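You operate a simulated robot arm through the tools that you are given. There is no shell and no other tool.

You run a simulated two-armed robot. Do the job below in one go: nothing can be reset, and whatever is moved stays where it is left.

JOB
Take the checked cloth from the top of the long table and lay it out flat on the side table.

It is judged by the outcome, as a careful person would: the job done as asked, and still so three seconds after it is handed in. It fails if anything else is knocked over, pushed out of place, dropped, spilled or broken. Flat cloth is picked up by pressing the open fingertips on it (5 to 10 N) and closing them slowly along it; thin cloth reads only 2 to 8 mm in the jaws.

ROBOT AND FRAMES
Two 7-joint arms with two-finger parallel grippers on one trunk, on a base that moves. Base frame: it is fixed to the floor where the robot stands at the start and does not move with it; the origin is under the middle of the robot, x ahead of it, y to its left, z up; the surface under the hand at the start is at about z = 0.8. Readings come in m, degrees, newtons and seconds.
The left shoulder is at the start at [0.02, 0.138, 1.225], the right one opposite. With the tool pointing down near the work surface each hand reaches from about 0.1 to 0.48 m from the robot's upright axis, wherever it stands, measured 20 degrees to its own side. Places, roughly: checked cloth [0.5, 0.1, 0.8]; side table [-1.7, -0.2, 0.8]. Payload 1.57 kg a hand.
The TCP of each hand is the grasp point between the finger pads, 0.03 m short of the fingertips. In the tool frame z runs along the fingers and y along their closing line. Largest opening 0.08 m; finger width 0.017, thickness 0.012; the body of the gripper, 0.04 by 0.082 m, starts 0.08 m behind the TCP.
Orientation is that of the tool frame in the base frame, as a unit quaternion [w, x, y, z]. With the fingers straight down and closing along the base's y, the tool's x points along the base's -x, its y along +y and its z along -z.

CONTROLS
- The arms move only by the tool jog_arm. It takes "left_deltas", "right_deltas" or both (then of equal length, played together; a hand with none holds still); each is a list of rows, each a list of 7 numbers: the turn, a rotation vector about the tool's x, y, z in degrees, then the shift along the tool's x, y, z in m, then the closure, from 0 (fully open) to 1 (shut). In form: [[rx, ry, rz, tx, ty, tz, hand], ...]. A call has 1 to 20 rows; each row is the pose to reach, as a shift and turn from the pose commanded when the call began, along the tool's axes at that moment. Rows are played at 5 a second. More than 0.05 m and 8.6 degrees between two rows, or a gripper value outside its range, and nothing of the call is played. A pose out of reach is approached as far as the arm can. The call stops where the force on the tool passes 40 N (or 10 N more than at its start, if that is more) or the arm is blocked; 0.2 s more then pass. The fingers move at their own pace (about 0.045 m/s each) and stop on an object; they squeeze with about 20 N. The grip force told is the motor's: it shows also when the fingers shut on nothing. Time passes only in rows, and 0.2 s behind the last, so rows that repeat a pose let the fingers close. It gives the time, the measured TCP pose, the force on the tool (base axes), the opening and the grip force at its end, in the units of the frame above (readings bear some noise), with the torque about the TCP (base axes, N m) and any sound that the robot's microphone picked up.
- Cameras (640 x 400 px; columns grow to the right, rows downward): "scene" is now at [0.1861, 0.0172, 1.1076]; the picture's right is [0.20, -0.98, 0.00], its down [-0.55, -0.11, -0.83] and it looks along [0.81, 0.17, -0.56] (base axes); focal length 214 px, centre (320, 200). "left" rides on the left gripper at [0.072, 0.007, -0.122] in its tool frame; the picture's right is [-0.09, 1.00, 0.00], its down [-0.84, -0.08, -0.54] and it looks along [-0.54, -0.05, 0.84] (tool axes); focal length 238 px, centre (320, 200). "right" rides on the right gripper at [0.072, -0.007, -0.122] in its tool frame; the picture's right is [0.09, 1.00, 0.00], its down [-0.84, 0.08, -0.54] and it looks along [-0.54, 0.05, 0.84] (tool axes); focal length 238 px, centre (320, 200). There is no depth. A picture from a camera that has moved, and an enlarged one, comes with that camera's place and axes in the base frame and with its lens.
- snapshot(camera): a new picture of that camera. No time passes.
- raise_lower(by): slides the trunk up (or, below 0, down) by that many m; the arms and the scene camera ride with it, the base frame stays. It gives what a move gives, with no picture.
- roll_base(legs): drives the robot by 1 to 6 legs, each [ahead, left, turn to the left] in m, m and degrees, along the robot's own axes; the way and the turn of a leg run together, so that a leg with both is an arc; at most 1.5 m and 180 degrees a leg. The arms and the cameras ride along, it lands a little off, and it stops where it bumps. It gives what a move gives.
- head_to(pan, tilt): turns the head with the scene camera to pan (to the left, within 60 degrees either way) and tilt (down, from -29 to 69), counted from straight ahead of the robot. It gives what a move gives.
- enlarge(camera, box): a new picture of the part [left, top, right, bottom] of that camera's present view, enlarged. No time passes.
- hand_in(): hands the job in; it is judged then, once.

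Places have to be worked out from the pictures, the camera data and where the tool is seen. Open the grippers and draw the arms clear of the work before you hand the job in, unless the task says otherwise.

The tools are called after "Call:" as a command line: name --argument value ..., lists and objects as JSON in quotes. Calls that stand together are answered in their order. jog_arm: Moves the arms, as the interface text tells. Its arguments: {"type":"object","properties":{"left_deltas":{"type":"array"},"right_deltas":{"type":"array"}},"required":[]} The other tools are called the same way: raise_lower (by) moves the trunk up or down; roll_base (legs) drives the base; head_to (pan, tilt) turns the head that bears the scene camera; snapshot (camera) takes a picture; enlarge (camera, box) takes an enlarged picture of a part of a camera's view; hand_in () hands the job in.

At the start:

```text
time_s: 0.0
left_eef_pos: [0.3226, 0.1778, 1.0414]
left_tool_rot: [0.0, 0.0, 1.0, 0.0]
left_contact_force: [-0.4, -0.2, 0.0]
left_wrist_torque: [0.01, 0.02, 0.01]
left_width: 0.0801
left_grip_force: 0.2
right_eef_pos: [0.3894, -0.1001, 0.956]
right_tool_rot: [0.001, 0.0, 1.0, 0.0]
right_contact_force: [-0.1, -0.3, -0.2]
right_wrist_torque: [-0.03, -0.03, 0.0]
right_width: 0.0802
right_grip_force: 0.0
trunk travel left (down, up): [-0.6, 0.64]
robot x, y, heading: [0.0001, -0.0006, 0.1]
head pan, tilt (commanded): [11.6, 34.2]
```

scene: 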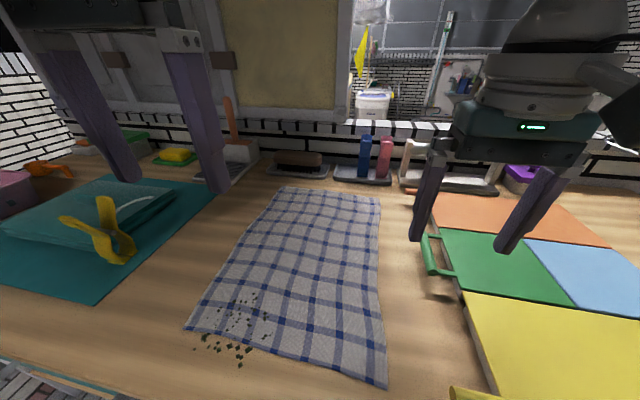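
right: 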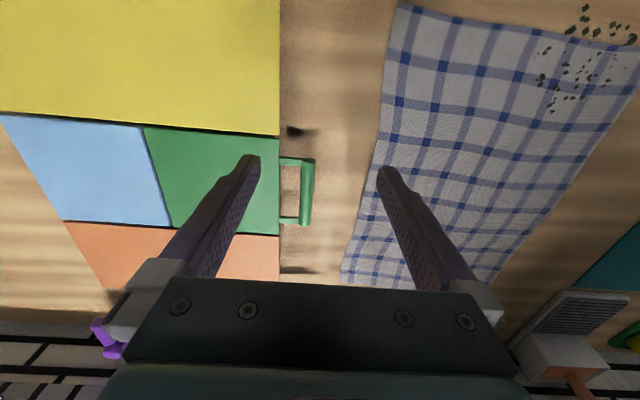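
left: 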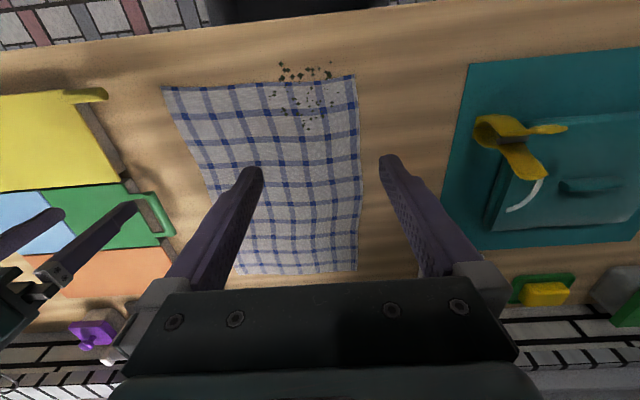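

The pictures show the checked cloth lying flat ahead of me between a teal mat (left) and coloured boards (right), with some dark flecks at its near corner. I'll look more closely at the cloth before touching anything.

Call:
enlarge --camera "scene" --box '[170, 170, 410, 400]'

Call:
enlarge --camera "left" --box '[140, 40, 480, 290]'

Call:
enlarge --camera "right" --box '[320, 0, 640, 300]'

```text
1.74 times, centred on (290, 285) of scene
camera zoom: at [0.1861, 0.0172, 1.1076], right [0.2, -0.98, 0.0], down [-0.55, -0.11, -0.83], along [0.81, 0.17, -0.56], focal length 373 px, centre (372, 52)
```

zoom: 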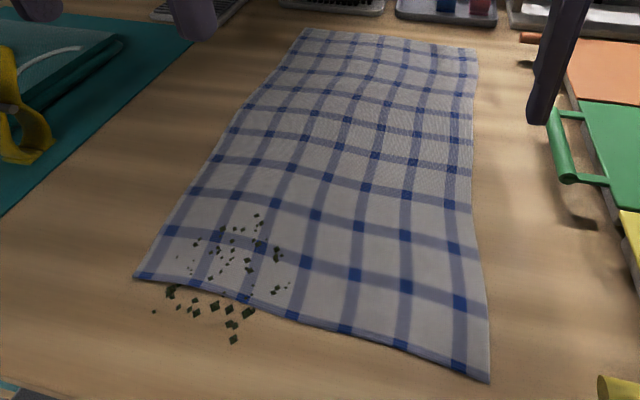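

```text
1.60 times, centred on (310, 165) of left
camera zoom: at [0.2512, 0.1844, 1.162], right [0.09, 1.0, 0.0], down [0.84, -0.08, 0.54], along [0.54, -0.05, -0.84], focal length 381 px, centre (336, 256)
```

zoom: 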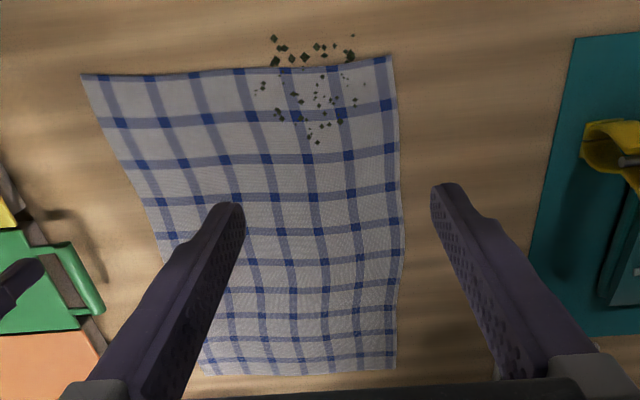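

```text
1.33 times, centred on (480, 150) of right
camera zoom: at [0.3186, -0.1064, 1.078], right [-0.09, 1.0, 0.0], down [0.84, 0.08, 0.54], along [0.54, 0.05, -0.84], focal length 318 px, centre (107, 267)
```

zoom: 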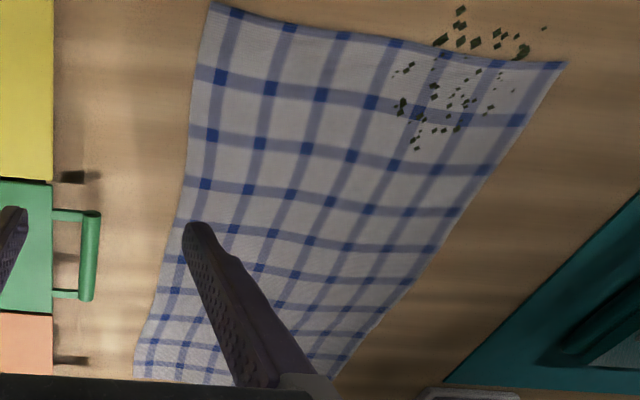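

The near edge of the cloth works out at x≈0.28 from y≈-0.04 to 0.226 and the far edge at x≈0.67, so it is about 0.39 x 0.265 m. I'll look around with the head before planning the way to the side table.

Call:
head_to --pan 60 --tilt 40

Call:
snapshot --camera "scene"

Call:
head_to --pan -60 --tilt 40

Call:
snapshot --camera "scene"

```text
time_s: 1.2
left_eef_pos: [0.3234, 0.178, 1.0407]
left_tool_rot: [0.0, -0.001, 1.0, 0.0]
left_contact_force: [0.8, 0.1, -0.1]
left_wrist_torque: [0.01, 0.0, -0.02]
left_width: 0.08
left_grip_force: 0.1
right_eef_pos: [0.3902, -0.0996, 0.9563]
right_tool_rot: [-0.001, 0.0, 1.0, 0.0]
right_contact_force: [0.6, 0.2, -0.2]
right_wrist_torque: [0.03, 0.05, 0.02]
right_width: 0.0798
right_grip_force: 0.0
trunk travel left (down, up): [-0.6, 0.64]
robot x, y, heading: [0.0032, 0.0025, -0.0]
head pan, tilt (commanded): [60.0, 40.0]
```

```text
taken
camera scene: at [0.142, 0.073, 1.0989], right [0.87, -0.5, 0.0], down [-0.32, -0.56, -0.77], along [0.38, 0.66, -0.64], focal length 214 px, centre (320, 200)
```

scene: 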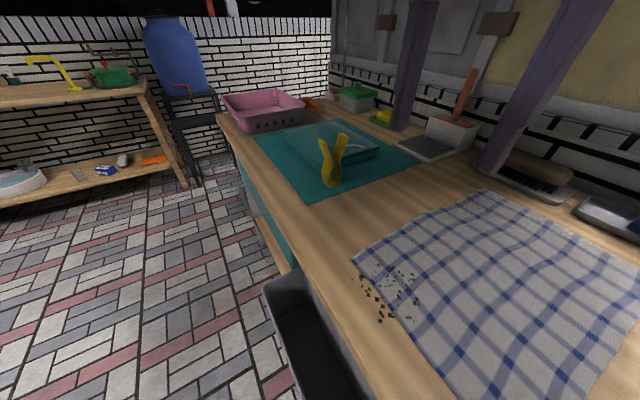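

```text
time_s: 3.2
left_eef_pos: [0.3232, 0.1778, 1.0407]
left_tool_rot: [0.001, 0.0, 1.0, 0.0]
left_contact_force: [-0.5, -0.1, -0.5]
left_wrist_torque: [-0.03, 0.01, -0.01]
left_width: 0.0801
left_grip_force: 0.0
right_eef_pos: [0.3897, -0.1007, 0.9559]
right_tool_rot: [0.001, 0.0, 1.0, 0.0]
right_contact_force: [0.5, 0.7, -1.2]
right_wrist_torque: [0.01, 0.02, 0.0]
right_width: 0.0803
right_grip_force: 0.1
trunk travel left (down, up): [-0.6, 0.64]
robot x, y, heading: [-0.002, -0.0009, 0.0]
head pan, tilt (commanded): [-60.0, 40.0]
```

```text
taken
camera scene: at [0.142, -0.0742, 1.0989], right [-0.87, -0.5, 0.0], down [-0.32, 0.56, -0.77], along [0.38, -0.66, -0.64], focal length 214 px, centre (320, 200)
```

scene: 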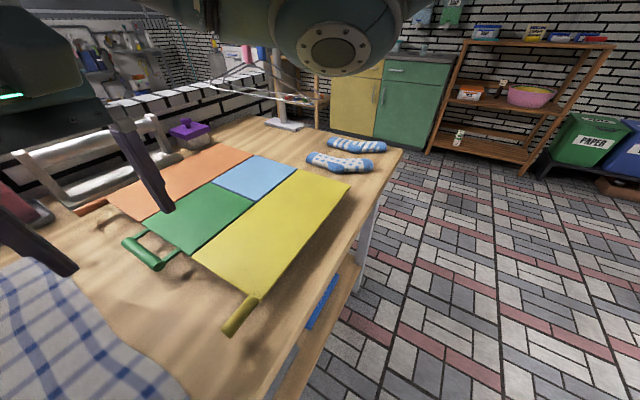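

The floor to the right looks clear; there is a dark box-like thing low at my front left. I'll tilt down to see what it is before driving.

Call:
head_to --pan 60 --tilt 69

Call:
snapshot --camera "scene"

Call:
head_to --pan -60 --tilt 69

Call:
snapshot --camera "scene"

Call:
head_to --pan 0 --tilt 60

Call:
snapshot --camera "scene"

```text
time_s: 5.2
left_eef_pos: [0.3232, 0.1789, 1.0403]
left_tool_rot: [0.0, 0.001, 1.0, 0.0]
left_contact_force: [-0.5, 0.3, 0.3]
left_wrist_torque: [0.0, 0.01, -0.03]
left_width: 0.08
left_grip_force: 0.2
right_eef_pos: [0.3889, -0.0996, 0.9562]
right_tool_rot: [0.0, 0.0, 1.0, 0.0]
right_contact_force: [-0.4, 0.5, -0.8]
right_wrist_torque: [-0.01, 0.01, 0.01]
right_width: 0.08
right_grip_force: 0.0
trunk travel left (down, up): [-0.6, 0.64]
robot x, y, heading: [-0.005, 0.0012, -0.2]
head pan, tilt (commanded): [60.0, 68.8]
```

```text
taken
camera scene: at [0.1274, 0.0478, 1.0627], right [0.87, -0.5, 0.0], down [-0.47, -0.81, -0.36], along [0.18, 0.31, -0.93], focal length 214 px, centre (320, 200)
```

scene: 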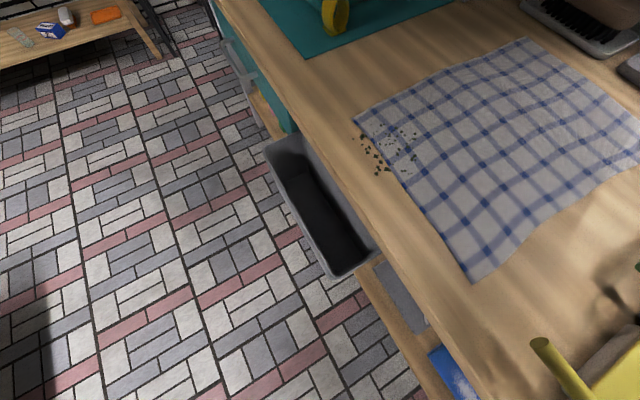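

```text
time_s: 7.2
left_eef_pos: [0.3234, 0.1781, 1.0414]
left_tool_rot: [0.0, 0.0, 1.0, 0.0]
left_contact_force: [-0.1, 0.2, 0.4]
left_wrist_torque: [0.03, 0.0, 0.03]
left_width: 0.0801
left_grip_force: 0.0
right_eef_pos: [0.3911, -0.1, 0.9557]
right_tool_rot: [0.0, 0.0, 1.0, 0.0]
right_contact_force: [-0.1, 0.9, -0.2]
right_wrist_torque: [-0.04, -0.01, -0.04]
right_width: 0.08
right_grip_force: 0.0
trunk travel left (down, up): [-0.6, 0.64]
robot x, y, heading: [-0.0019, 0.0028, 0.1]
head pan, tilt (commanded): [-60.0, 68.8]
```

```text
taken
camera scene: at [0.1274, -0.049, 1.0627], right [-0.87, -0.5, 0.0], down [-0.47, 0.81, -0.36], along [0.18, -0.31, -0.93], focal length 214 px, centre (320, 200)
```

scene: 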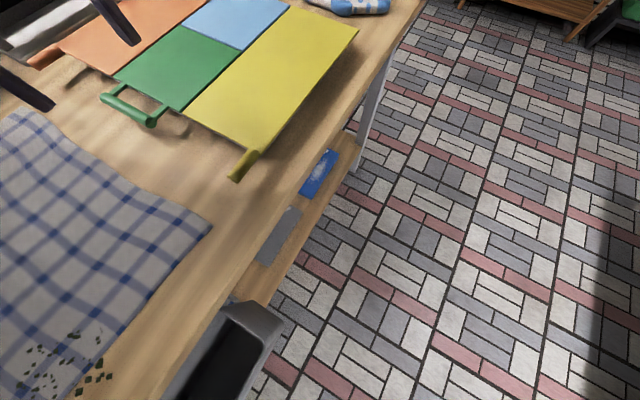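

```text
time_s: 8.5
left_eef_pos: [0.3237, 0.1771, 1.0416]
left_tool_rot: [0.0, 0.0, 1.0, 0.0]
left_contact_force: [0.5, -0.2, 0.9]
left_wrist_torque: [0.02, 0.01, 0.04]
left_width: 0.0798
left_grip_force: 0.1
right_eef_pos: [0.3889, -0.0999, 0.9574]
right_tool_rot: [0.001, 0.0, 1.0, -0.001]
right_contact_force: [0.4, -0.3, 0.2]
right_wrist_torque: [0.01, -0.01, -0.02]
right_width: 0.0798
right_grip_force: 0.0
trunk travel left (down, up): [-0.6, 0.64]
robot x, y, heading: [0.0009, -0.0004, 0.0]
head pan, tilt (commanded): [0.0, 60.0]
```

```text
taken
camera scene: at [0.1661, -0.0007, 1.0721], right [0.0, -1.0, 0.0], down [-0.87, 0.0, -0.5], along [0.5, 0.0, -0.87], focal length 214 px, centre (320, 200)
```

scene: 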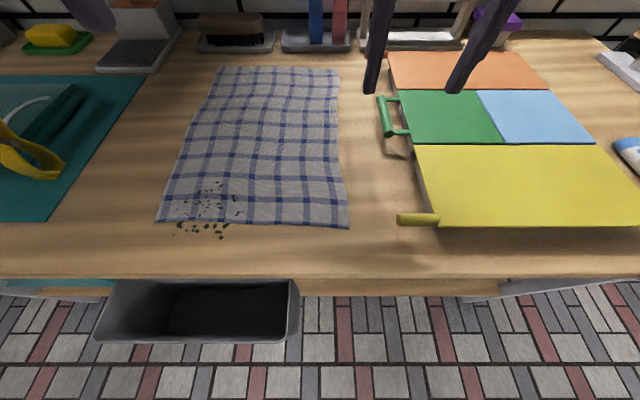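

The long table's front edge is at x≈0.21, and a crumb bin hangs in front of it (to x≈0.14), so I must leave straight back. I'll back off 0.3 m and turn right partway to scout the side table and the path with empty hands first.

Call:
roll_base --legs '[[-0.3, 0, 0], [0, 0, -100]]'

Call:
head_to --pan -50 --tilt 25

Call:
snapshot --camera "scene"

Call:
head_to --pan 0 --tilt 35

Call:
snapshot --camera "scene"

```text
time_s: 14.8
left_eef_pos: [-0.1864, -0.3515, 1.04]
left_tool_rot: [0.0, 0.77, 0.638, 0.0]
left_contact_force: [0.5, -0.3, -0.4]
left_wrist_torque: [0.0, 0.01, 0.0]
left_width: 0.0798
left_grip_force: 0.0
right_eef_pos: [-0.4709, -0.3644, 0.9563]
right_tool_rot: [-0.001, 0.77, 0.638, 0.0]
right_contact_force: [-0.6, 0.2, 0.8]
right_wrist_torque: [-0.01, -0.01, 0.01]
right_width: 0.0799
right_grip_force: 0.0
trunk travel left (down, up): [-0.6, 0.64]
robot x, y, heading: [-0.3005, -0.0016, -101.0]
head pan, tilt (commanded): [0.0, 60.0]
```

```text
time_s: 15.9
left_eef_pos: [-0.1862, -0.3508, 1.0407]
left_tool_rot: [0.0, 0.77, 0.638, 0.0]
left_contact_force: [-0.4, -0.1, 0.0]
left_wrist_torque: [-0.01, 0.0, 0.05]
left_width: 0.08
left_grip_force: 0.1
right_eef_pos: [-0.4702, -0.3654, 0.9565]
right_tool_rot: [-0.001, 0.77, 0.638, 0.0]
right_contact_force: [0.0, -1.1, 0.2]
right_wrist_torque: [0.0, 0.0, 0.05]
right_width: 0.0801
right_grip_force: 0.0
trunk travel left (down, up): [-0.6, 0.64]
robot x, y, heading: [-0.2993, -0.0004, -100.8]
head pan, tilt (commanded): [-50.0, 25.0]
```

```text
taken
camera scene: at [-0.3994, -0.1445, 1.1221], right [-0.49, 0.87, 0.0], down [0.37, 0.21, -0.91], along [-0.79, -0.44, -0.42], focal length 214 px, centre (320, 200)
```

scene: 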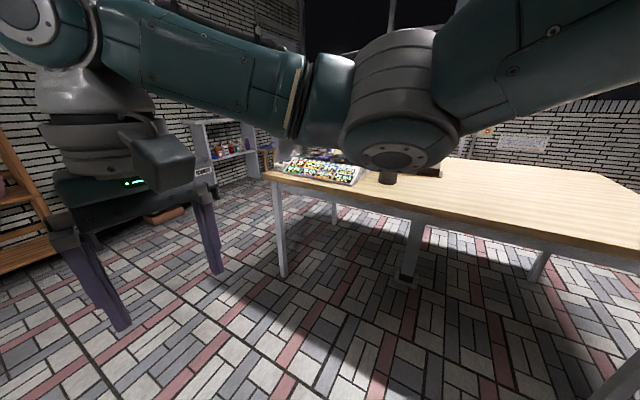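

```text
time_s: 17.1
left_eef_pos: [-0.1847, -0.3511, 1.0403]
left_tool_rot: [0.001, 0.77, 0.638, 0.0]
left_contact_force: [0.1, 0.2, 0.1]
left_wrist_torque: [-0.03, 0.0, -0.04]
left_width: 0.0797
left_grip_force: 0.1
right_eef_pos: [-0.4713, -0.3645, 0.9559]
right_tool_rot: [0.0, 0.77, 0.638, 0.001]
right_contact_force: [-0.4, -1.4, 0.5]
right_wrist_torque: [0.03, 0.01, -0.02]
right_width: 0.0801
right_grip_force: 0.0
trunk travel left (down, up): [-0.6, 0.64]
robot x, y, heading: [-0.3011, -0.001, -100.8]
head pan, tilt (commanded): [0.0, 35.0]
```

```text
taken
camera scene: at [-0.3355, -0.1859, 1.1064], right [-0.98, 0.19, 0.0], down [0.11, 0.56, -0.82], along [-0.15, -0.8, -0.57], focal length 214 px, centre (320, 200)
```

scene: 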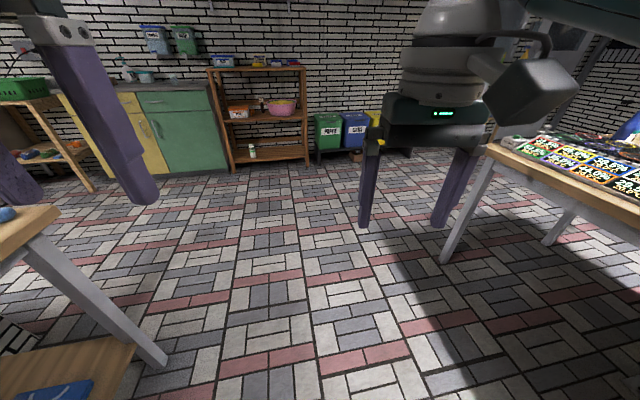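

The near edge of the side table comes out at about x≈-1.15, its left end at y≈-0.83 with coloured cards there. I'll finish the turn and look at its top squarely.

Call:
roll_base --legs '[[0, 0, -79]]'

Call:
head_to --pan 0 --tilt 30

Call:
snapshot --camera "scene"

Call:
snapshot --camera "left"

Call:
snapshot --camera "right"

```text
time_s: 20.9
left_eef_pos: [-0.6215, -0.1823, 1.0411]
left_tool_rot: [0.0, 1.0, 0.004, 0.0]
left_contact_force: [-0.3, -0.3, -0.5]
left_wrist_torque: [0.01, -0.03, -0.03]
left_width: 0.08
left_grip_force: 0.0
right_eef_pos: [-0.6915, 0.096, 0.9569]
right_tool_rot: [0.0, 1.0, 0.005, 0.0]
right_contact_force: [-0.5, -0.3, 0.2]
right_wrist_torque: [0.03, -0.01, 0.05]
right_width: 0.08
right_grip_force: 0.1
trunk travel left (down, up): [-0.6, 0.64]
robot x, y, heading: [-0.2982, -0.0012, -179.5]
head pan, tilt (commanded): [0.0, 35.0]
```

```text
time_s: 21.6
left_eef_pos: [-0.6222, -0.182, 1.0407]
left_tool_rot: [0.0, 1.0, 0.004, 0.001]
left_contact_force: [-0.4, 0.3, 0.4]
left_wrist_torque: [0.0, -0.01, -0.01]
left_width: 0.0803
left_grip_force: 0.0
right_eef_pos: [-0.6919, 0.0955, 0.9553]
right_tool_rot: [-0.001, 1.0, 0.004, 0.0]
right_contact_force: [-0.6, 0.0, -0.5]
right_wrist_torque: [0.0, -0.03, 0.0]
right_width: 0.0799
right_grip_force: 0.1
trunk travel left (down, up): [-0.6, 0.64]
robot x, y, heading: [-0.3003, 0.0027, -179.4]
head pan, tilt (commanded): [0.0, 30.0]
```

```text
taken
camera scene: at [-0.4907, -0.0032, 1.1142], right [-0.01, 1.0, 0.0], down [0.5, 0.0, -0.87], along [-0.87, -0.01, -0.5], focal length 214 px, centre (320, 200)
```

scene: 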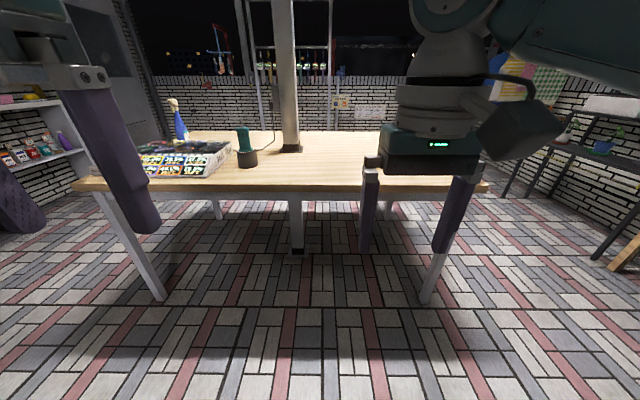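

```text
taken
camera left: at [-0.5499, -0.1882, 1.1619], right [-0.08, -1.0, 0.0], down [-0.84, 0.07, 0.54], along [-0.54, 0.04, -0.84], focal length 238 px, centre (320, 200)
```

left: 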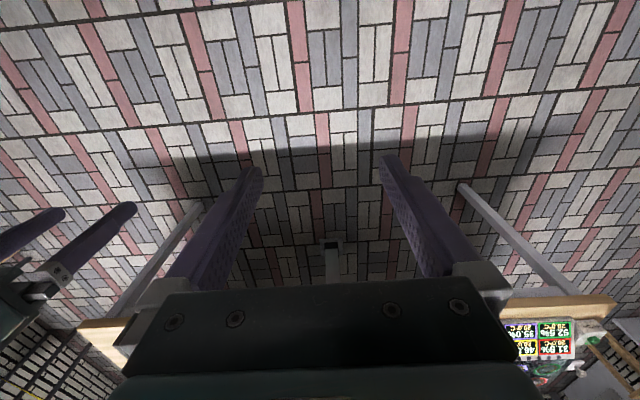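

```text
taken
camera right: at [-0.6183, 0.1025, 1.078], right [0.1, -0.99, 0.0], down [-0.84, -0.09, 0.54], along [-0.54, -0.05, -0.84], focal length 238 px, centre (320, 200)
```

right: 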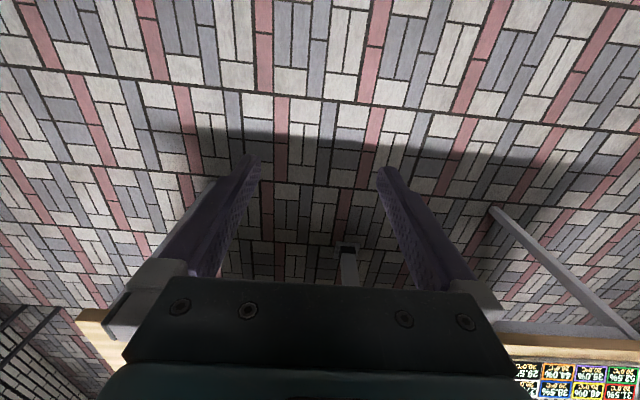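

The side table's near edge is at x≈-1.14, spanning y≈-0.80 to 0.57, with a box of cards, a teal-topped object (≈[-1.30,-0.30]) and a post (≈[-1.54,-0.16]) on the left half; the right half seems free but is partly hidden by my right hand. I'll zoom and look from another pan.

Call:
enlarge --camera "scene" --box '[60, 100, 510, 220]'

Call:
roll_base --legs '[[0, -0.3, 0]]'

Call:
head_to --pan 0 --tilt 30

Call:
snapshot --camera "scene"

```text
1.42 times, centred on (285, 160) of scene
camera zoom: at [-0.4907, -0.0032, 1.1142], right [-0.01, 1.0, 0.0], down [0.5, 0.0, -0.87], along [-0.87, -0.01, -0.5], focal length 305 px, centre (370, 257)
```

zoom: 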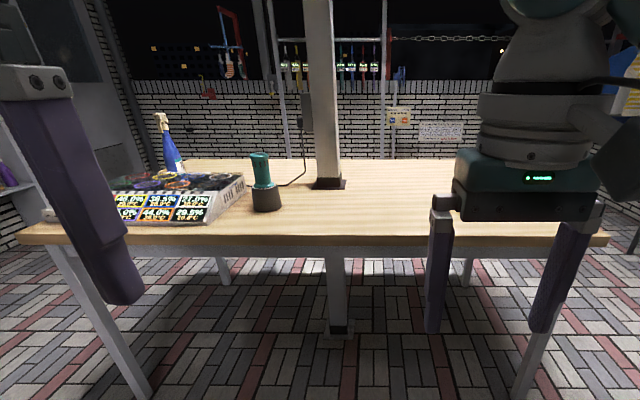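

```text
time_s: 23.7
left_eef_pos: [-0.6253, 0.1295, 1.0409]
left_tool_rot: [0.0, 1.0, 0.002, 0.0]
left_contact_force: [-0.1, -0.6, 0.5]
left_wrist_torque: [-0.04, -0.02, 0.03]
left_width: 0.08
left_grip_force: 0.1
right_eef_pos: [-0.6916, 0.4069, 0.9564]
right_tool_rot: [0.001, 1.0, 0.002, 0.0]
right_contact_force: [-0.5, 1.0, -0.4]
right_wrist_torque: [-0.02, 0.01, 0.01]
right_width: 0.0801
right_grip_force: 0.2
trunk travel left (down, up): [-0.6, 0.64]
robot x, y, heading: [-0.302, 0.3097, -179.7]
head pan, tilt (commanded): [0.0, 30.0]
```

```text
time_s: 24.3
left_eef_pos: [-0.625, 0.1292, 1.0407]
left_tool_rot: [0.0, 1.0, 0.002, 0.0]
left_contact_force: [0.4, 0.0, -0.6]
left_wrist_torque: [0.0, 0.04, -0.03]
left_width: 0.0801
left_grip_force: 0.1
right_eef_pos: [-0.6924, 0.4067, 0.9557]
right_tool_rot: [0.0, 1.0, 0.002, 0.0]
right_contact_force: [-0.2, 0.2, 0.4]
right_wrist_torque: [0.02, -0.01, -0.01]
right_width: 0.0799
right_grip_force: 0.1
trunk travel left (down, up): [-0.6, 0.64]
robot x, y, heading: [-0.3021, 0.3072, -180.0]
head pan, tilt (commanded): [0.0, 30.0]
```

```text
taken
camera scene: at [-0.4927, 0.3072, 1.1142], right [0.0, 1.0, 0.0], down [0.5, 0.0, -0.87], along [-0.87, 0.0, -0.5], focal length 214 px, centre (320, 200)
```

scene: 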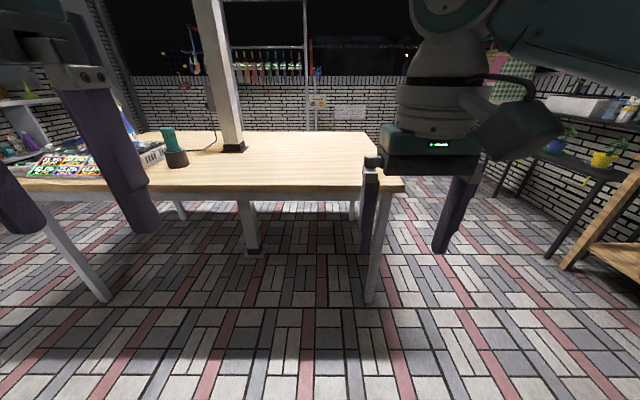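

The right half of the side table (x≈-1.14 to -1.97, y≈-0.1 to 0.59) looks bare. I'll zoom once to confirm, then go back to the long table, centring myself on the cloth (y≈0.09) with a bit more room from the bin.

Call:
enlarge --camera "scene" --box '[140, 100, 420, 220]'

Call:
roll_base --legs '[[0, 0.215, 0], [0, 0, 180]]'

Call:
head_to --pan 0 --tilt 40

Call:
snapshot --camera "scene"

```text
2.29 times, centred on (280, 160) of scene
camera zoom: at [-0.4927, 0.3072, 1.1142], right [0.0, 1.0, 0.0], down [0.5, 0.0, -0.87], along [-0.87, 0.0, -0.5], focal length 490 px, centre (411, 291)
```

zoom: 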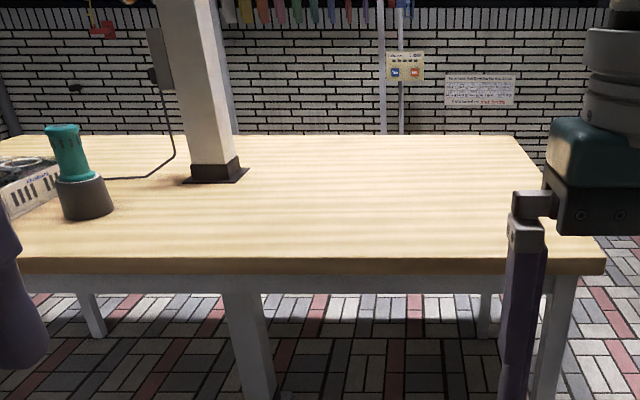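

```text
time_s: 33.4
left_eef_pos: [0.0127, 0.2904, 1.0405]
left_tool_rot: [-0.001, -0.027, 1.0, 0.0]
left_contact_force: [0.2, 0.5, -0.4]
left_wrist_torque: [0.01, -0.02, 0.0]
left_width: 0.0799
left_grip_force: 0.1
right_eef_pos: [0.0937, 0.0159, 0.9559]
right_tool_rot: [-0.001, -0.027, 1.0, 0.0]
right_contact_force: [-0.1, 0.3, 0.8]
right_wrist_torque: [0.01, -0.01, -0.01]
right_width: 0.08
right_grip_force: 0.2
trunk travel left (down, up): [-0.6, 0.64]
robot x, y, heading: [-0.2986, 0.0954, 3.1]
head pan, tilt (commanded): [0.0, 30.0]
```

```text
time_s: 34.1
left_eef_pos: [0.0119, 0.2902, 1.041]
left_tool_rot: [0.0, -0.027, 1.0, 0.0]
left_contact_force: [0.2, 0.4, -0.9]
left_wrist_torque: [-0.01, 0.0, -0.02]
left_width: 0.0801
left_grip_force: 0.1
right_eef_pos: [0.093, 0.0161, 0.9573]
right_tool_rot: [0.0, -0.027, 1.0, 0.0]
right_contact_force: [-0.1, 0.0, 0.0]
right_wrist_torque: [0.02, 0.02, 0.01]
right_width: 0.08
right_grip_force: 0.1
trunk travel left (down, up): [-0.6, 0.64]
robot x, y, heading: [-0.3024, 0.0915, 3.1]
head pan, tilt (commanded): [0.0, 40.0]
```

```text
taken
camera scene: at [-0.1174, 0.1041, 1.0989], right [0.05, -1.0, 0.0], down [-0.64, -0.03, -0.77], along [0.77, 0.04, -0.64], focal length 214 px, centre (320, 200)
```

scene: 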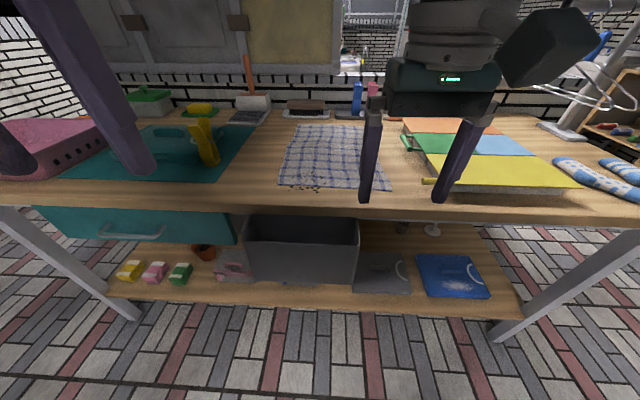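

The bin stands in the open shelf with its front sticking out ahead of me, and the side table's right half is confirmed bare. I'll straighten my heading by 3° and drive ahead 0.27 m to x≈-0.03.

Call:
roll_base --legs '[[0, 0, -3.1], [0.265, 0, 0]]'

Call:
head_to --pan 0 --tilt 55

Call:
snapshot --camera "scene"

Call:
enlarge --camera "left" --box '[100, 0, 420, 200]'

```text
time_s: 36.4
left_eef_pos: [0.2841, 0.2738, 1.0409]
left_tool_rot: [0.0, -0.001, 1.0, 0.0]
left_contact_force: [0.9, -0.2, -0.7]
left_wrist_torque: [0.01, 0.01, -0.02]
left_width: 0.08
left_grip_force: 0.1
right_eef_pos: [0.3516, -0.0043, 0.9555]
right_tool_rot: [0.0, -0.002, 1.0, 0.0]
right_contact_force: [0.3, 0.1, -0.2]
right_wrist_torque: [0.01, 0.01, 0.01]
right_width: 0.0798
right_grip_force: 0.0
trunk travel left (down, up): [-0.6, 0.64]
robot x, y, heading: [-0.0367, 0.0914, 0.0]
head pan, tilt (commanded): [0.0, 40.0]
```

```text
time_s: 37.2
left_eef_pos: [0.2851, 0.2725, 1.0407]
left_tool_rot: [0.0, 0.0, 1.0, 0.0]
left_contact_force: [0.5, 0.1, -0.5]
left_wrist_torque: [0.01, 0.0, 0.02]
left_width: 0.0802
left_grip_force: 0.0
right_eef_pos: [0.3518, -0.005, 0.9552]
right_tool_rot: [-0.001, -0.001, 1.0, 0.0]
right_contact_force: [0.2, 0.0, -0.6]
right_wrist_torque: [0.03, -0.01, -0.03]
right_width: 0.0798
right_grip_force: 0.1
trunk travel left (down, up): [-0.6, 0.64]
robot x, y, heading: [-0.0382, 0.0945, -0.1]
head pan, tilt (commanded): [0.0, 55.0]
```

```text
taken
camera scene: at [0.1329, 0.0944, 1.0782], right [0.0, -1.0, 0.0], down [-0.82, 0.0, -0.57], along [0.57, 0.0, -0.82], focal length 214 px, centre (320, 200)
```

scene: 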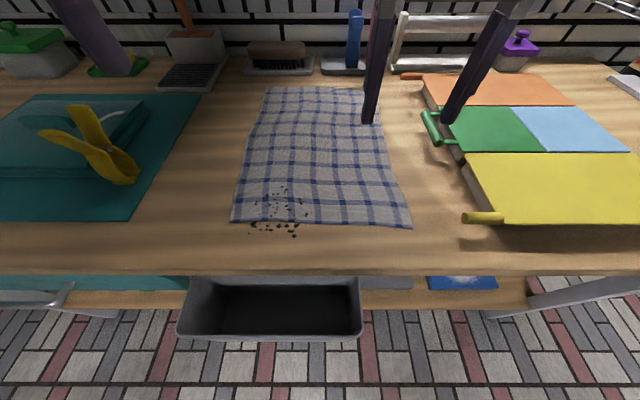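

```text
2.00 times, centred on (260, 100) of left
camera zoom: at [0.2123, 0.2793, 1.1619], right [0.09, 1.0, 0.0], down [0.84, -0.08, 0.54], along [0.54, -0.05, -0.84], focal length 477 px, centre (440, 400)
```

zoom: 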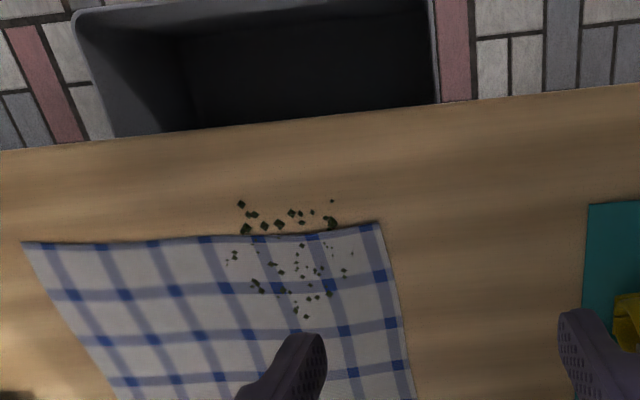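

I'll zoom on the flecks at the near-left corner to judge whether they are loose bits lying on the cloth.

Call:
enlarge --camera "scene" --box '[225, 170, 325, 240]'

Call:
enlarge --camera "left" --box '[200, 90, 300, 165]'

```text
5.71 times, centred on (275, 205) of scene
camera zoom: at [0.1329, 0.0944, 1.0782], right [0.0, -1.0, 0.0], down [-0.82, 0.0, -0.57], along [0.57, 0.0, -0.82], focal length 1226 px, centre (577, 171)
```

zoom: 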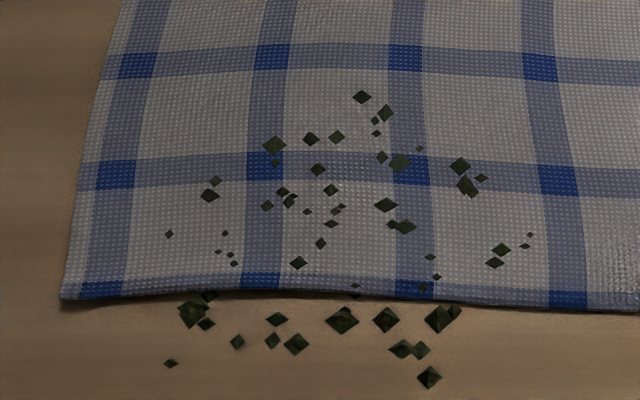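

```text
5.33 times, centred on (250, 128) of left
camera zoom: at [0.2123, 0.2793, 1.1619], right [0.09, 1.0, 0.0], down [0.84, -0.08, 0.54], along [0.54, -0.05, -0.84], focal length 1271 px, centre (693, 587)
```

zoom: 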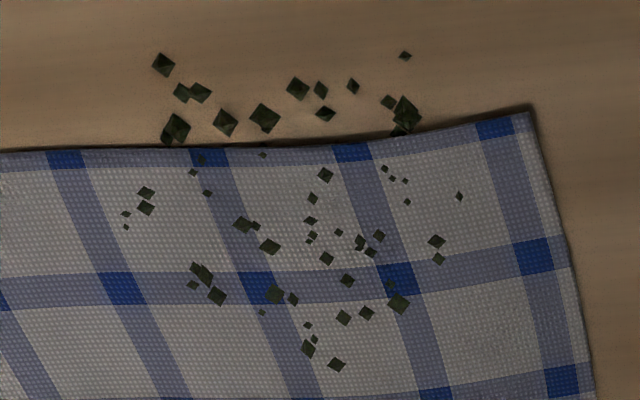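

The flecks are bits on the table itself with the cloth lying over them; they sit at y≈0.11–0.20. I'll bring both hands above the near corners (left ≈[0.300,0.191], right ≈[0.293,-0.006]) at z≈0.90 with the jaws partly closed to about 45 mm.

Call:
jog_arm --left_deltas '[[0, 0, 0, -0.003, -0.0163, 0.028, 0.1], [0, 0, 0, -0.006, -0.0326, 0.056, 0.2], [0, 0, 0, -0.009, -0.0489, 0.084, 0.3], [0, 0, 0, -0.012, -0.0652, 0.112, 0.4], [0, 0, 0, -0.015, -0.0815, 0.14, 0.44], [0, 0, 0, -0.015, -0.0815, 0.14, 0.44]]' --right_deltas '[[0, 0, 0, 0.012, 0, 0.011, 0.1], [0, 0, 0, 0.024, 0, 0.022, 0.2], [0, 0, 0, 0.036, 0, 0.033, 0.3], [0, 0, 0, 0.048, -0.001, 0.044, 0.4], [0, 0, 0, 0.059, -0.001, 0.055, 0.44], [0, 0, 0, 0.059, -0.001, 0.055, 0.44]]'

Call:
snapshot --camera "scene"

Call:
snapshot --camera "left"

Call:
snapshot --camera "right"

```text
time_s: 38.6
left_eef_pos: [0.2991, 0.1941, 0.8979]
left_tool_rot: [0.0, 0.0, 1.0, 0.0]
left_contact_force: [0.8, -0.2, 0.1]
left_wrist_torque: [0.0, 0.03, 0.02]
left_width: 0.0447
left_grip_force: 0.1
right_eef_pos: [0.2922, -0.0061, 0.9008]
right_tool_rot: [0.0, -0.001, 1.0, 0.001]
right_contact_force: [-0.4, 0.5, -0.7]
right_wrist_torque: [0.01, 0.04, -0.02]
right_width: 0.045
right_grip_force: 0.1
trunk travel left (down, up): [-0.6, 0.64]
robot x, y, heading: [-0.0413, 0.0937, 0.2]
head pan, tilt (commanded): [0.0, 55.0]
```

```text
taken
camera scene: at [0.1329, 0.0944, 1.0782], right [0.0, -1.0, 0.0], down [-0.82, 0.0, -0.57], along [0.57, 0.0, -0.82], focal length 214 px, centre (320, 200)
```

scene: 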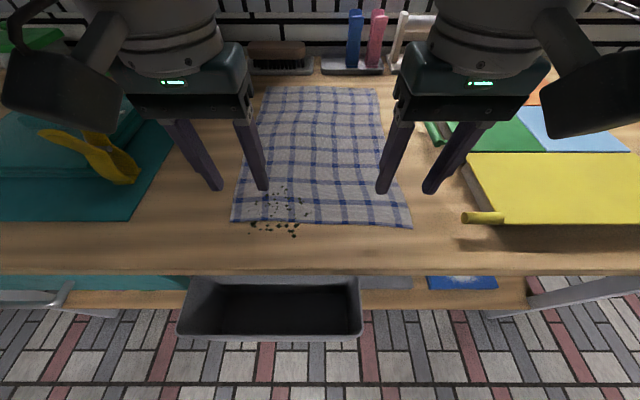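

```text
taken
camera left: at [0.2277, 0.1993, 1.0192], right [0.09, 1.0, 0.0], down [0.84, -0.08, 0.54], along [0.54, -0.05, -0.84], focal length 238 px, centre (320, 200)
```

left: 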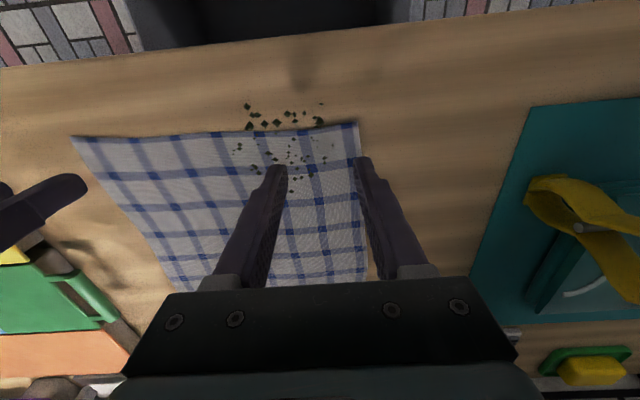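

```text
taken
camera right: at [0.2211, -0.0131, 1.0229], right [-0.09, 1.0, 0.0], down [0.84, 0.08, 0.54], along [0.54, 0.05, -0.84], focal length 238 px, centre (320, 200)
```

right: 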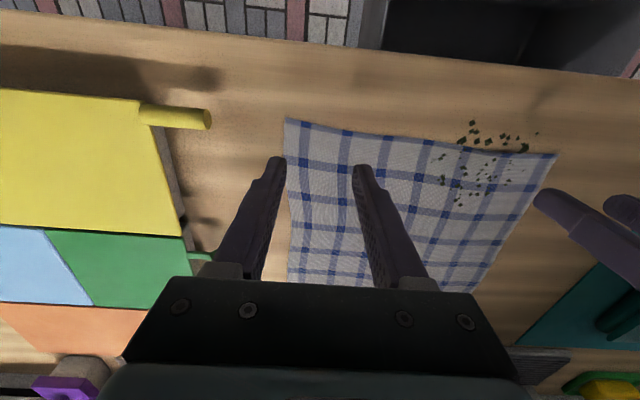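

The outer fingertips are right at the cloth's side edges, so I'll shift both hands 4 mm inward and descend to just above the cloth.

Call:
jog_arm --left_deltas '[[0, 0, 0, 0, -0.004, 0.02, 0.44], [0, 0, 0, 0, -0.004, 0.04, 0.44], [0, 0, 0, 0, -0.004, 0.055, 0.44], [0, 0, 0, 0, -0.004, 0.06, 0.44]]' --right_deltas '[[0, 0, 0, 0, 0.004, 0.02, 0.44], [0, 0, 0, 0, 0.004, 0.04, 0.44], [0, 0, 0, 0, 0.004, 0.058, 0.44], [0, 0, 0, 0, 0.004, 0.063, 0.44]]'

Call:
snapshot --camera "left"

Call:
snapshot --camera "right"

```text
time_s: 39.6
left_eef_pos: [0.2996, 0.1887, 0.8399]
left_tool_rot: [0.001, -0.001, 1.0, 0.0]
left_contact_force: [0.6, -0.2, 0.1]
left_wrist_torque: [-0.01, -0.01, 0.04]
left_width: 0.045
left_grip_force: 0.0
right_eef_pos: [0.2927, -0.0026, 0.8377]
right_tool_rot: [0.0, -0.001, 1.0, 0.0]
right_contact_force: [0.3, 0.5, 0.1]
right_wrist_torque: [0.0, 0.0, 0.0]
right_width: 0.0447
right_grip_force: 0.0
trunk travel left (down, up): [-0.6, 0.64]
robot x, y, heading: [-0.0374, 0.0974, 0.2]
head pan, tilt (commanded): [0.0, 55.0]
```

```text
taken
camera left: at [0.2277, 0.1947, 0.9611], right [0.09, 1.0, 0.0], down [0.84, -0.08, 0.54], along [0.54, -0.05, -0.84], focal length 238 px, centre (320, 200)
```

left: 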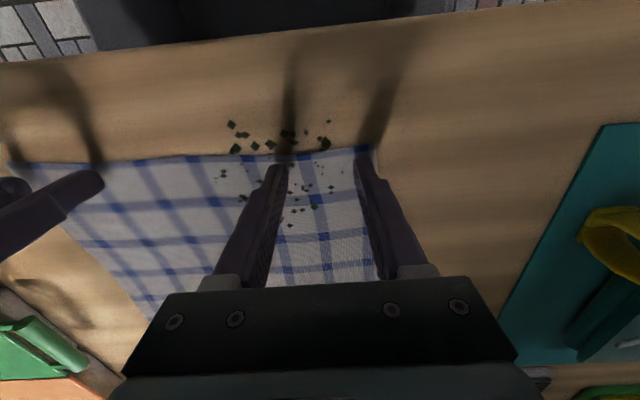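

```text
taken
camera right: at [0.2215, -0.009, 0.9599], right [-0.09, 1.0, 0.0], down [0.84, 0.08, 0.54], along [0.54, 0.05, -0.84], focal length 238 px, centre (320, 200)
```

right: 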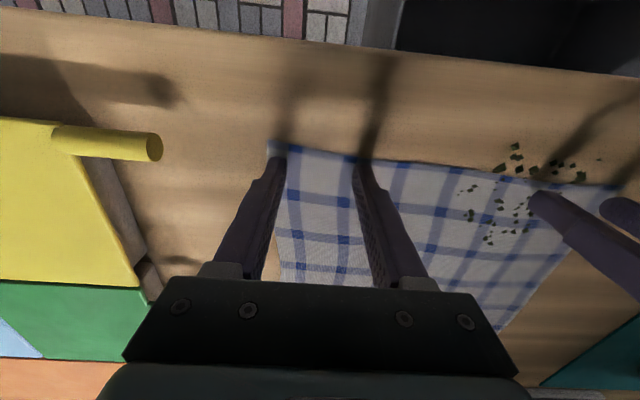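

Both fingertips are over the cloth just inside its corners, about 1 cm above the table. Now I press down gently in small steps.

Call:
jog_arm --left_deltas '[[0, 0, 0, 0, 0, 0.002, 0.44], [0, 0, 0, 0, 0, 0.004, 0.44], [0, 0, 0, 0, 0, 0.006, 0.44]]' --right_deltas '[[0, 0, 0, 0, 0, 0.002, 0.44], [0, 0, 0, 0, 0, 0.004, 0.44], [0, 0, 0, 0, 0, 0.005, 0.44]]'

```text
time_s: 40.4
left_eef_pos: [0.2996, 0.1875, 0.835]
left_tool_rot: [0.0, -0.001, 1.0, 0.001]
left_contact_force: [-0.1, -0.1, 0.7]
left_wrist_torque: [0.0, -0.02, -0.01]
left_width: 0.045
left_grip_force: 0.0
right_eef_pos: [0.2931, -0.002, 0.8329]
right_tool_rot: [0.0, 0.0, 1.0, 0.0]
right_contact_force: [-0.8, 0.1, -0.3]
right_wrist_torque: [0.02, -0.03, 0.03]
right_width: 0.0447
right_grip_force: 0.1
trunk travel left (down, up): [-0.6, 0.64]
robot x, y, heading: [-0.04, 0.0952, 0.2]
head pan, tilt (commanded): [0.0, 55.0]
```

No contact yet (forces within noise), so I continue down in 1 mm steps.

Call:
jog_arm --left_deltas '[[0, 0, 0, 0, 0, 0.001, 0.44], [0, 0, 0, 0, 0, 0.002, 0.44], [0, 0, 0, 0, 0, 0.003, 0.44]]' --right_deltas '[[0, 0, 0, 0, 0, 0.001, 0.44], [0, 0, 0, 0, 0, 0.002, 0.44], [0, 0, 0, 0, 0, 0.002, 0.44]]'

```text
time_s: 41.2
left_eef_pos: [0.2994, 0.1889, 0.8313]
left_tool_rot: [-0.001, -0.001, 1.0, 0.0]
left_contact_force: [0.1, -0.5, 1.5]
left_wrist_torque: [0.0, 0.0, -0.01]
left_width: 0.0448
left_grip_force: 0.0
right_eef_pos: [0.2931, -0.0024, 0.8314]
right_tool_rot: [0.0, -0.001, 1.0, 0.0]
right_contact_force: [-1.2, -0.9, 6.2]
right_wrist_torque: [-0.01, 0.06, 0.01]
right_width: 0.0446
right_grip_force: 0.1
trunk travel left (down, up): [-0.6, 0.64]
robot x, y, heading: [-0.0387, 0.0983, 0.1]
head pan, tilt (commanded): [0.0, 55.0]
```

The right hand presses with about 6 N, the left is just touching (1.5 N). I'll lower the left by 1 mm more.

Call:
jog_arm --left_deltas '[[0, 0, 0, 0, 0, 0.0005, 0.44], [0, 0, 0, 0, 0, 0.001, 0.44]]'

```text
time_s: 41.8
left_eef_pos: [0.3002, 0.1876, 0.8315]
left_tool_rot: [0.0, -0.001, 1.0, 0.0]
left_contact_force: [-1.0, 1.2, 7.1]
left_wrist_torque: [0.1, 0.07, 0.0]
left_width: 0.0448
left_grip_force: 0.1
right_eef_pos: [0.2916, -0.0021, 0.8325]
right_tool_rot: [0.0, -0.001, 1.0, 0.0]
right_contact_force: [-1.5, -1.3, 5.0]
right_wrist_torque: [-0.1, 0.07, 0.02]
right_width: 0.0447
right_grip_force: 0.0
trunk travel left (down, up): [-0.6, 0.64]
robot x, y, heading: [-0.0395, 0.0977, -0.1]
head pan, tilt (commanded): [0.0, 55.0]
```

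Both press with 5–7 N. Now I close both jaws slowly along the cloth.

Call:
jog_arm --left_deltas '[[0, 0, 0, 0, 0, 0, 0.47], [0, 0, 0, 0, 0, 0, 0.5], [0, 0, 0, 0, 0, 0, 0.53], [0, 0, 0, 0, 0, 0, 0.56], [0, 0, 0, 0, 0, 0, 0.59], [0, 0, 0, 0, 0, 0, 0.62], [0, 0, 0, 0, 0, 0, 0.65], [0, 0, 0, 0, 0, 0, 0.68], [0, 0, 0, 0, 0, 0, 0.71], [0, 0, 0, 0, 0, 0, 0.74], [0, 0, 0, 0, 0, 0, 0.77], [0, 0, 0, 0, 0, 0, 0.8], [0, 0, 0, 0, 0, 0, 0.83], [0, 0, 0, 0, 0, 0, 0.86], [0, 0, 0, 0, 0, 0, 0.89], [0, 0, 0, 0, 0, 0, 0.92], [0, 0, 0, 0, 0, 0, 0.95], [0, 0, 0, 0, 0, 0, 1.0], [0, 0, 0, 0, 0, 0, 1.0], [0, 0, 0, 0, 0, 0, 1.0]]' --right_deltas '[[0, 0, 0, 0, 0, 0, 0.47], [0, 0, 0, 0, 0, 0, 0.5], [0, 0, 0, 0, 0, 0, 0.53], [0, 0, 0, 0, 0, 0, 0.56], [0, 0, 0, 0, 0, 0, 0.59], [0, 0, 0, 0, 0, 0, 0.62], [0, 0, 0, 0, 0, 0, 0.65], [0, 0, 0, 0, 0, 0, 0.68], [0, 0, 0, 0, 0, 0, 0.71], [0, 0, 0, 0, 0, 0, 0.74], [0, 0, 0, 0, 0, 0, 0.77], [0, 0, 0, 0, 0, 0, 0.8], [0, 0, 0, 0, 0, 0, 0.83], [0, 0, 0, 0, 0, 0, 0.86], [0, 0, 0, 0, 0, 0, 0.89], [0, 0, 0, 0, 0, 0, 0.92], [0, 0, 0, 0, 0, 0, 0.95], [0, 0, 0, 0, 0, 0, 1.0], [0, 0, 0, 0, 0, 0, 1.0], [0, 0, 0, 0, 0, 0, 1.0]]'

Call:
snapshot --camera "left"

Call:
snapshot --camera "right"

Call:
snapshot --camera "scene"

```text
time_s: 46.0
left_eef_pos: [0.2997, 0.1895, 0.8322]
left_tool_rot: [0.001, -0.001, 1.0, 0.0]
left_contact_force: [0.1, -0.5, 10.8]
left_wrist_torque: [0.04, -0.01, 0.01]
left_width: 0.0069
left_grip_force: 19.7
right_eef_pos: [0.2921, -0.0007, 0.8317]
right_tool_rot: [0.001, -0.001, 1.0, 0.0]
right_contact_force: [0.5, 2.7, 4.0]
right_wrist_torque: [0.07, 0.04, 0.0]
right_width: 0.0022
right_grip_force: 20.0
trunk travel left (down, up): [-0.6, 0.64]
robot x, y, heading: [-0.0367, 0.0964, 0.1]
head pan, tilt (commanded): [0.0, 55.0]
```

```text
taken
camera left: at [0.2281, 0.1944, 0.9526], right [0.09, 1.0, 0.0], down [0.84, -0.08, 0.54], along [0.54, -0.05, -0.84], focal length 238 px, centre (320, 200)
```

left: 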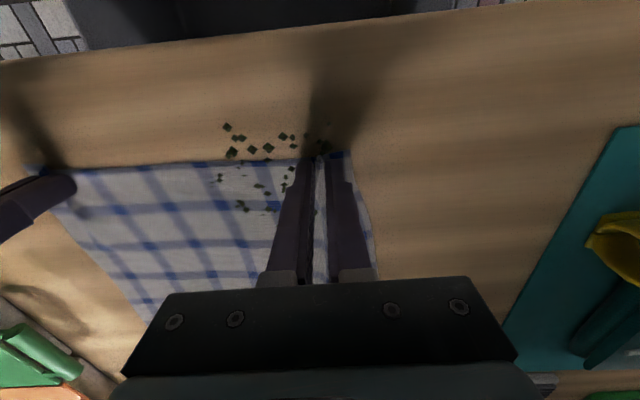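

```text
taken
camera right: at [0.2223, -0.0077, 0.9534], right [-0.09, 1.0, 0.0], down [0.84, 0.08, 0.54], along [0.54, 0.05, -0.84], focal length 238 px, centre (320, 200)
```

right: 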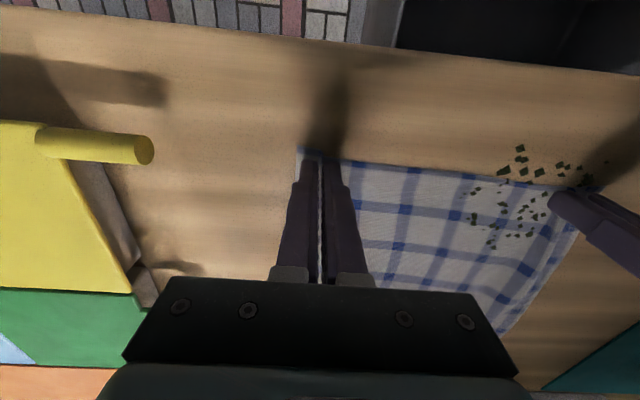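

```text
taken
camera scene: at [0.1337, 0.0949, 1.0784], right [0.0, -1.0, 0.0], down [-0.82, 0.0, -0.57], along [0.57, 0.0, -0.82], focal length 214 px, centre (320, 200)
```

scene: 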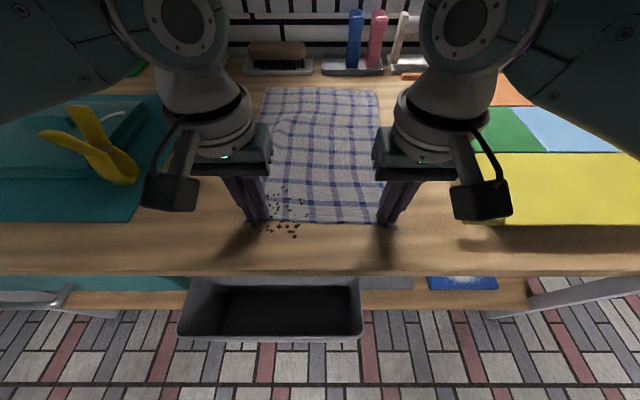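

The jaws read 6.9 mm (left) and 2.2 mm (right), both plausible for cloth. I'll zoom in on both grips before lifting.

Call:
enlarge --camera "right" --box '[250, 110, 410, 290]'

Call:
enlarge --camera "left" --box '[230, 110, 400, 290]'

```text
2.22 times, centred on (330, 200) of right
camera zoom: at [0.2223, -0.0077, 0.9534], right [-0.09, 1.0, 0.0], down [0.84, 0.08, 0.54], along [0.54, 0.05, -0.84], focal length 530 px, centre (298, 200)
```

zoom: 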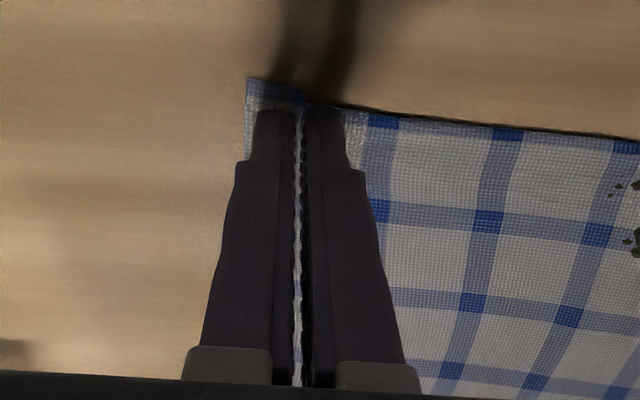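

```text
2.22 times, centred on (315, 200) of left
camera zoom: at [0.2281, 0.1944, 0.9526], right [0.09, 1.0, 0.0], down [0.84, -0.08, 0.54], along [0.54, -0.05, -0.84], focal length 530 px, centre (331, 200)
```

zoom: 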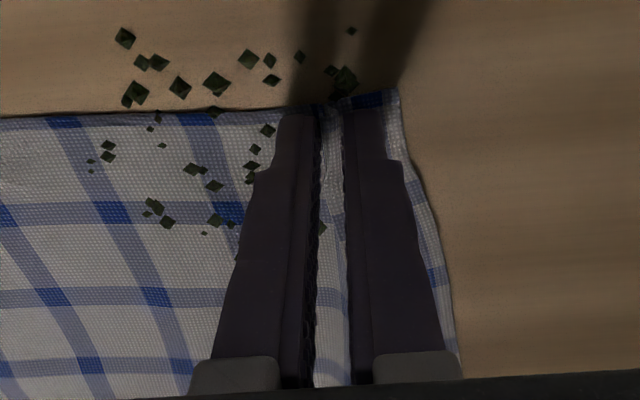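

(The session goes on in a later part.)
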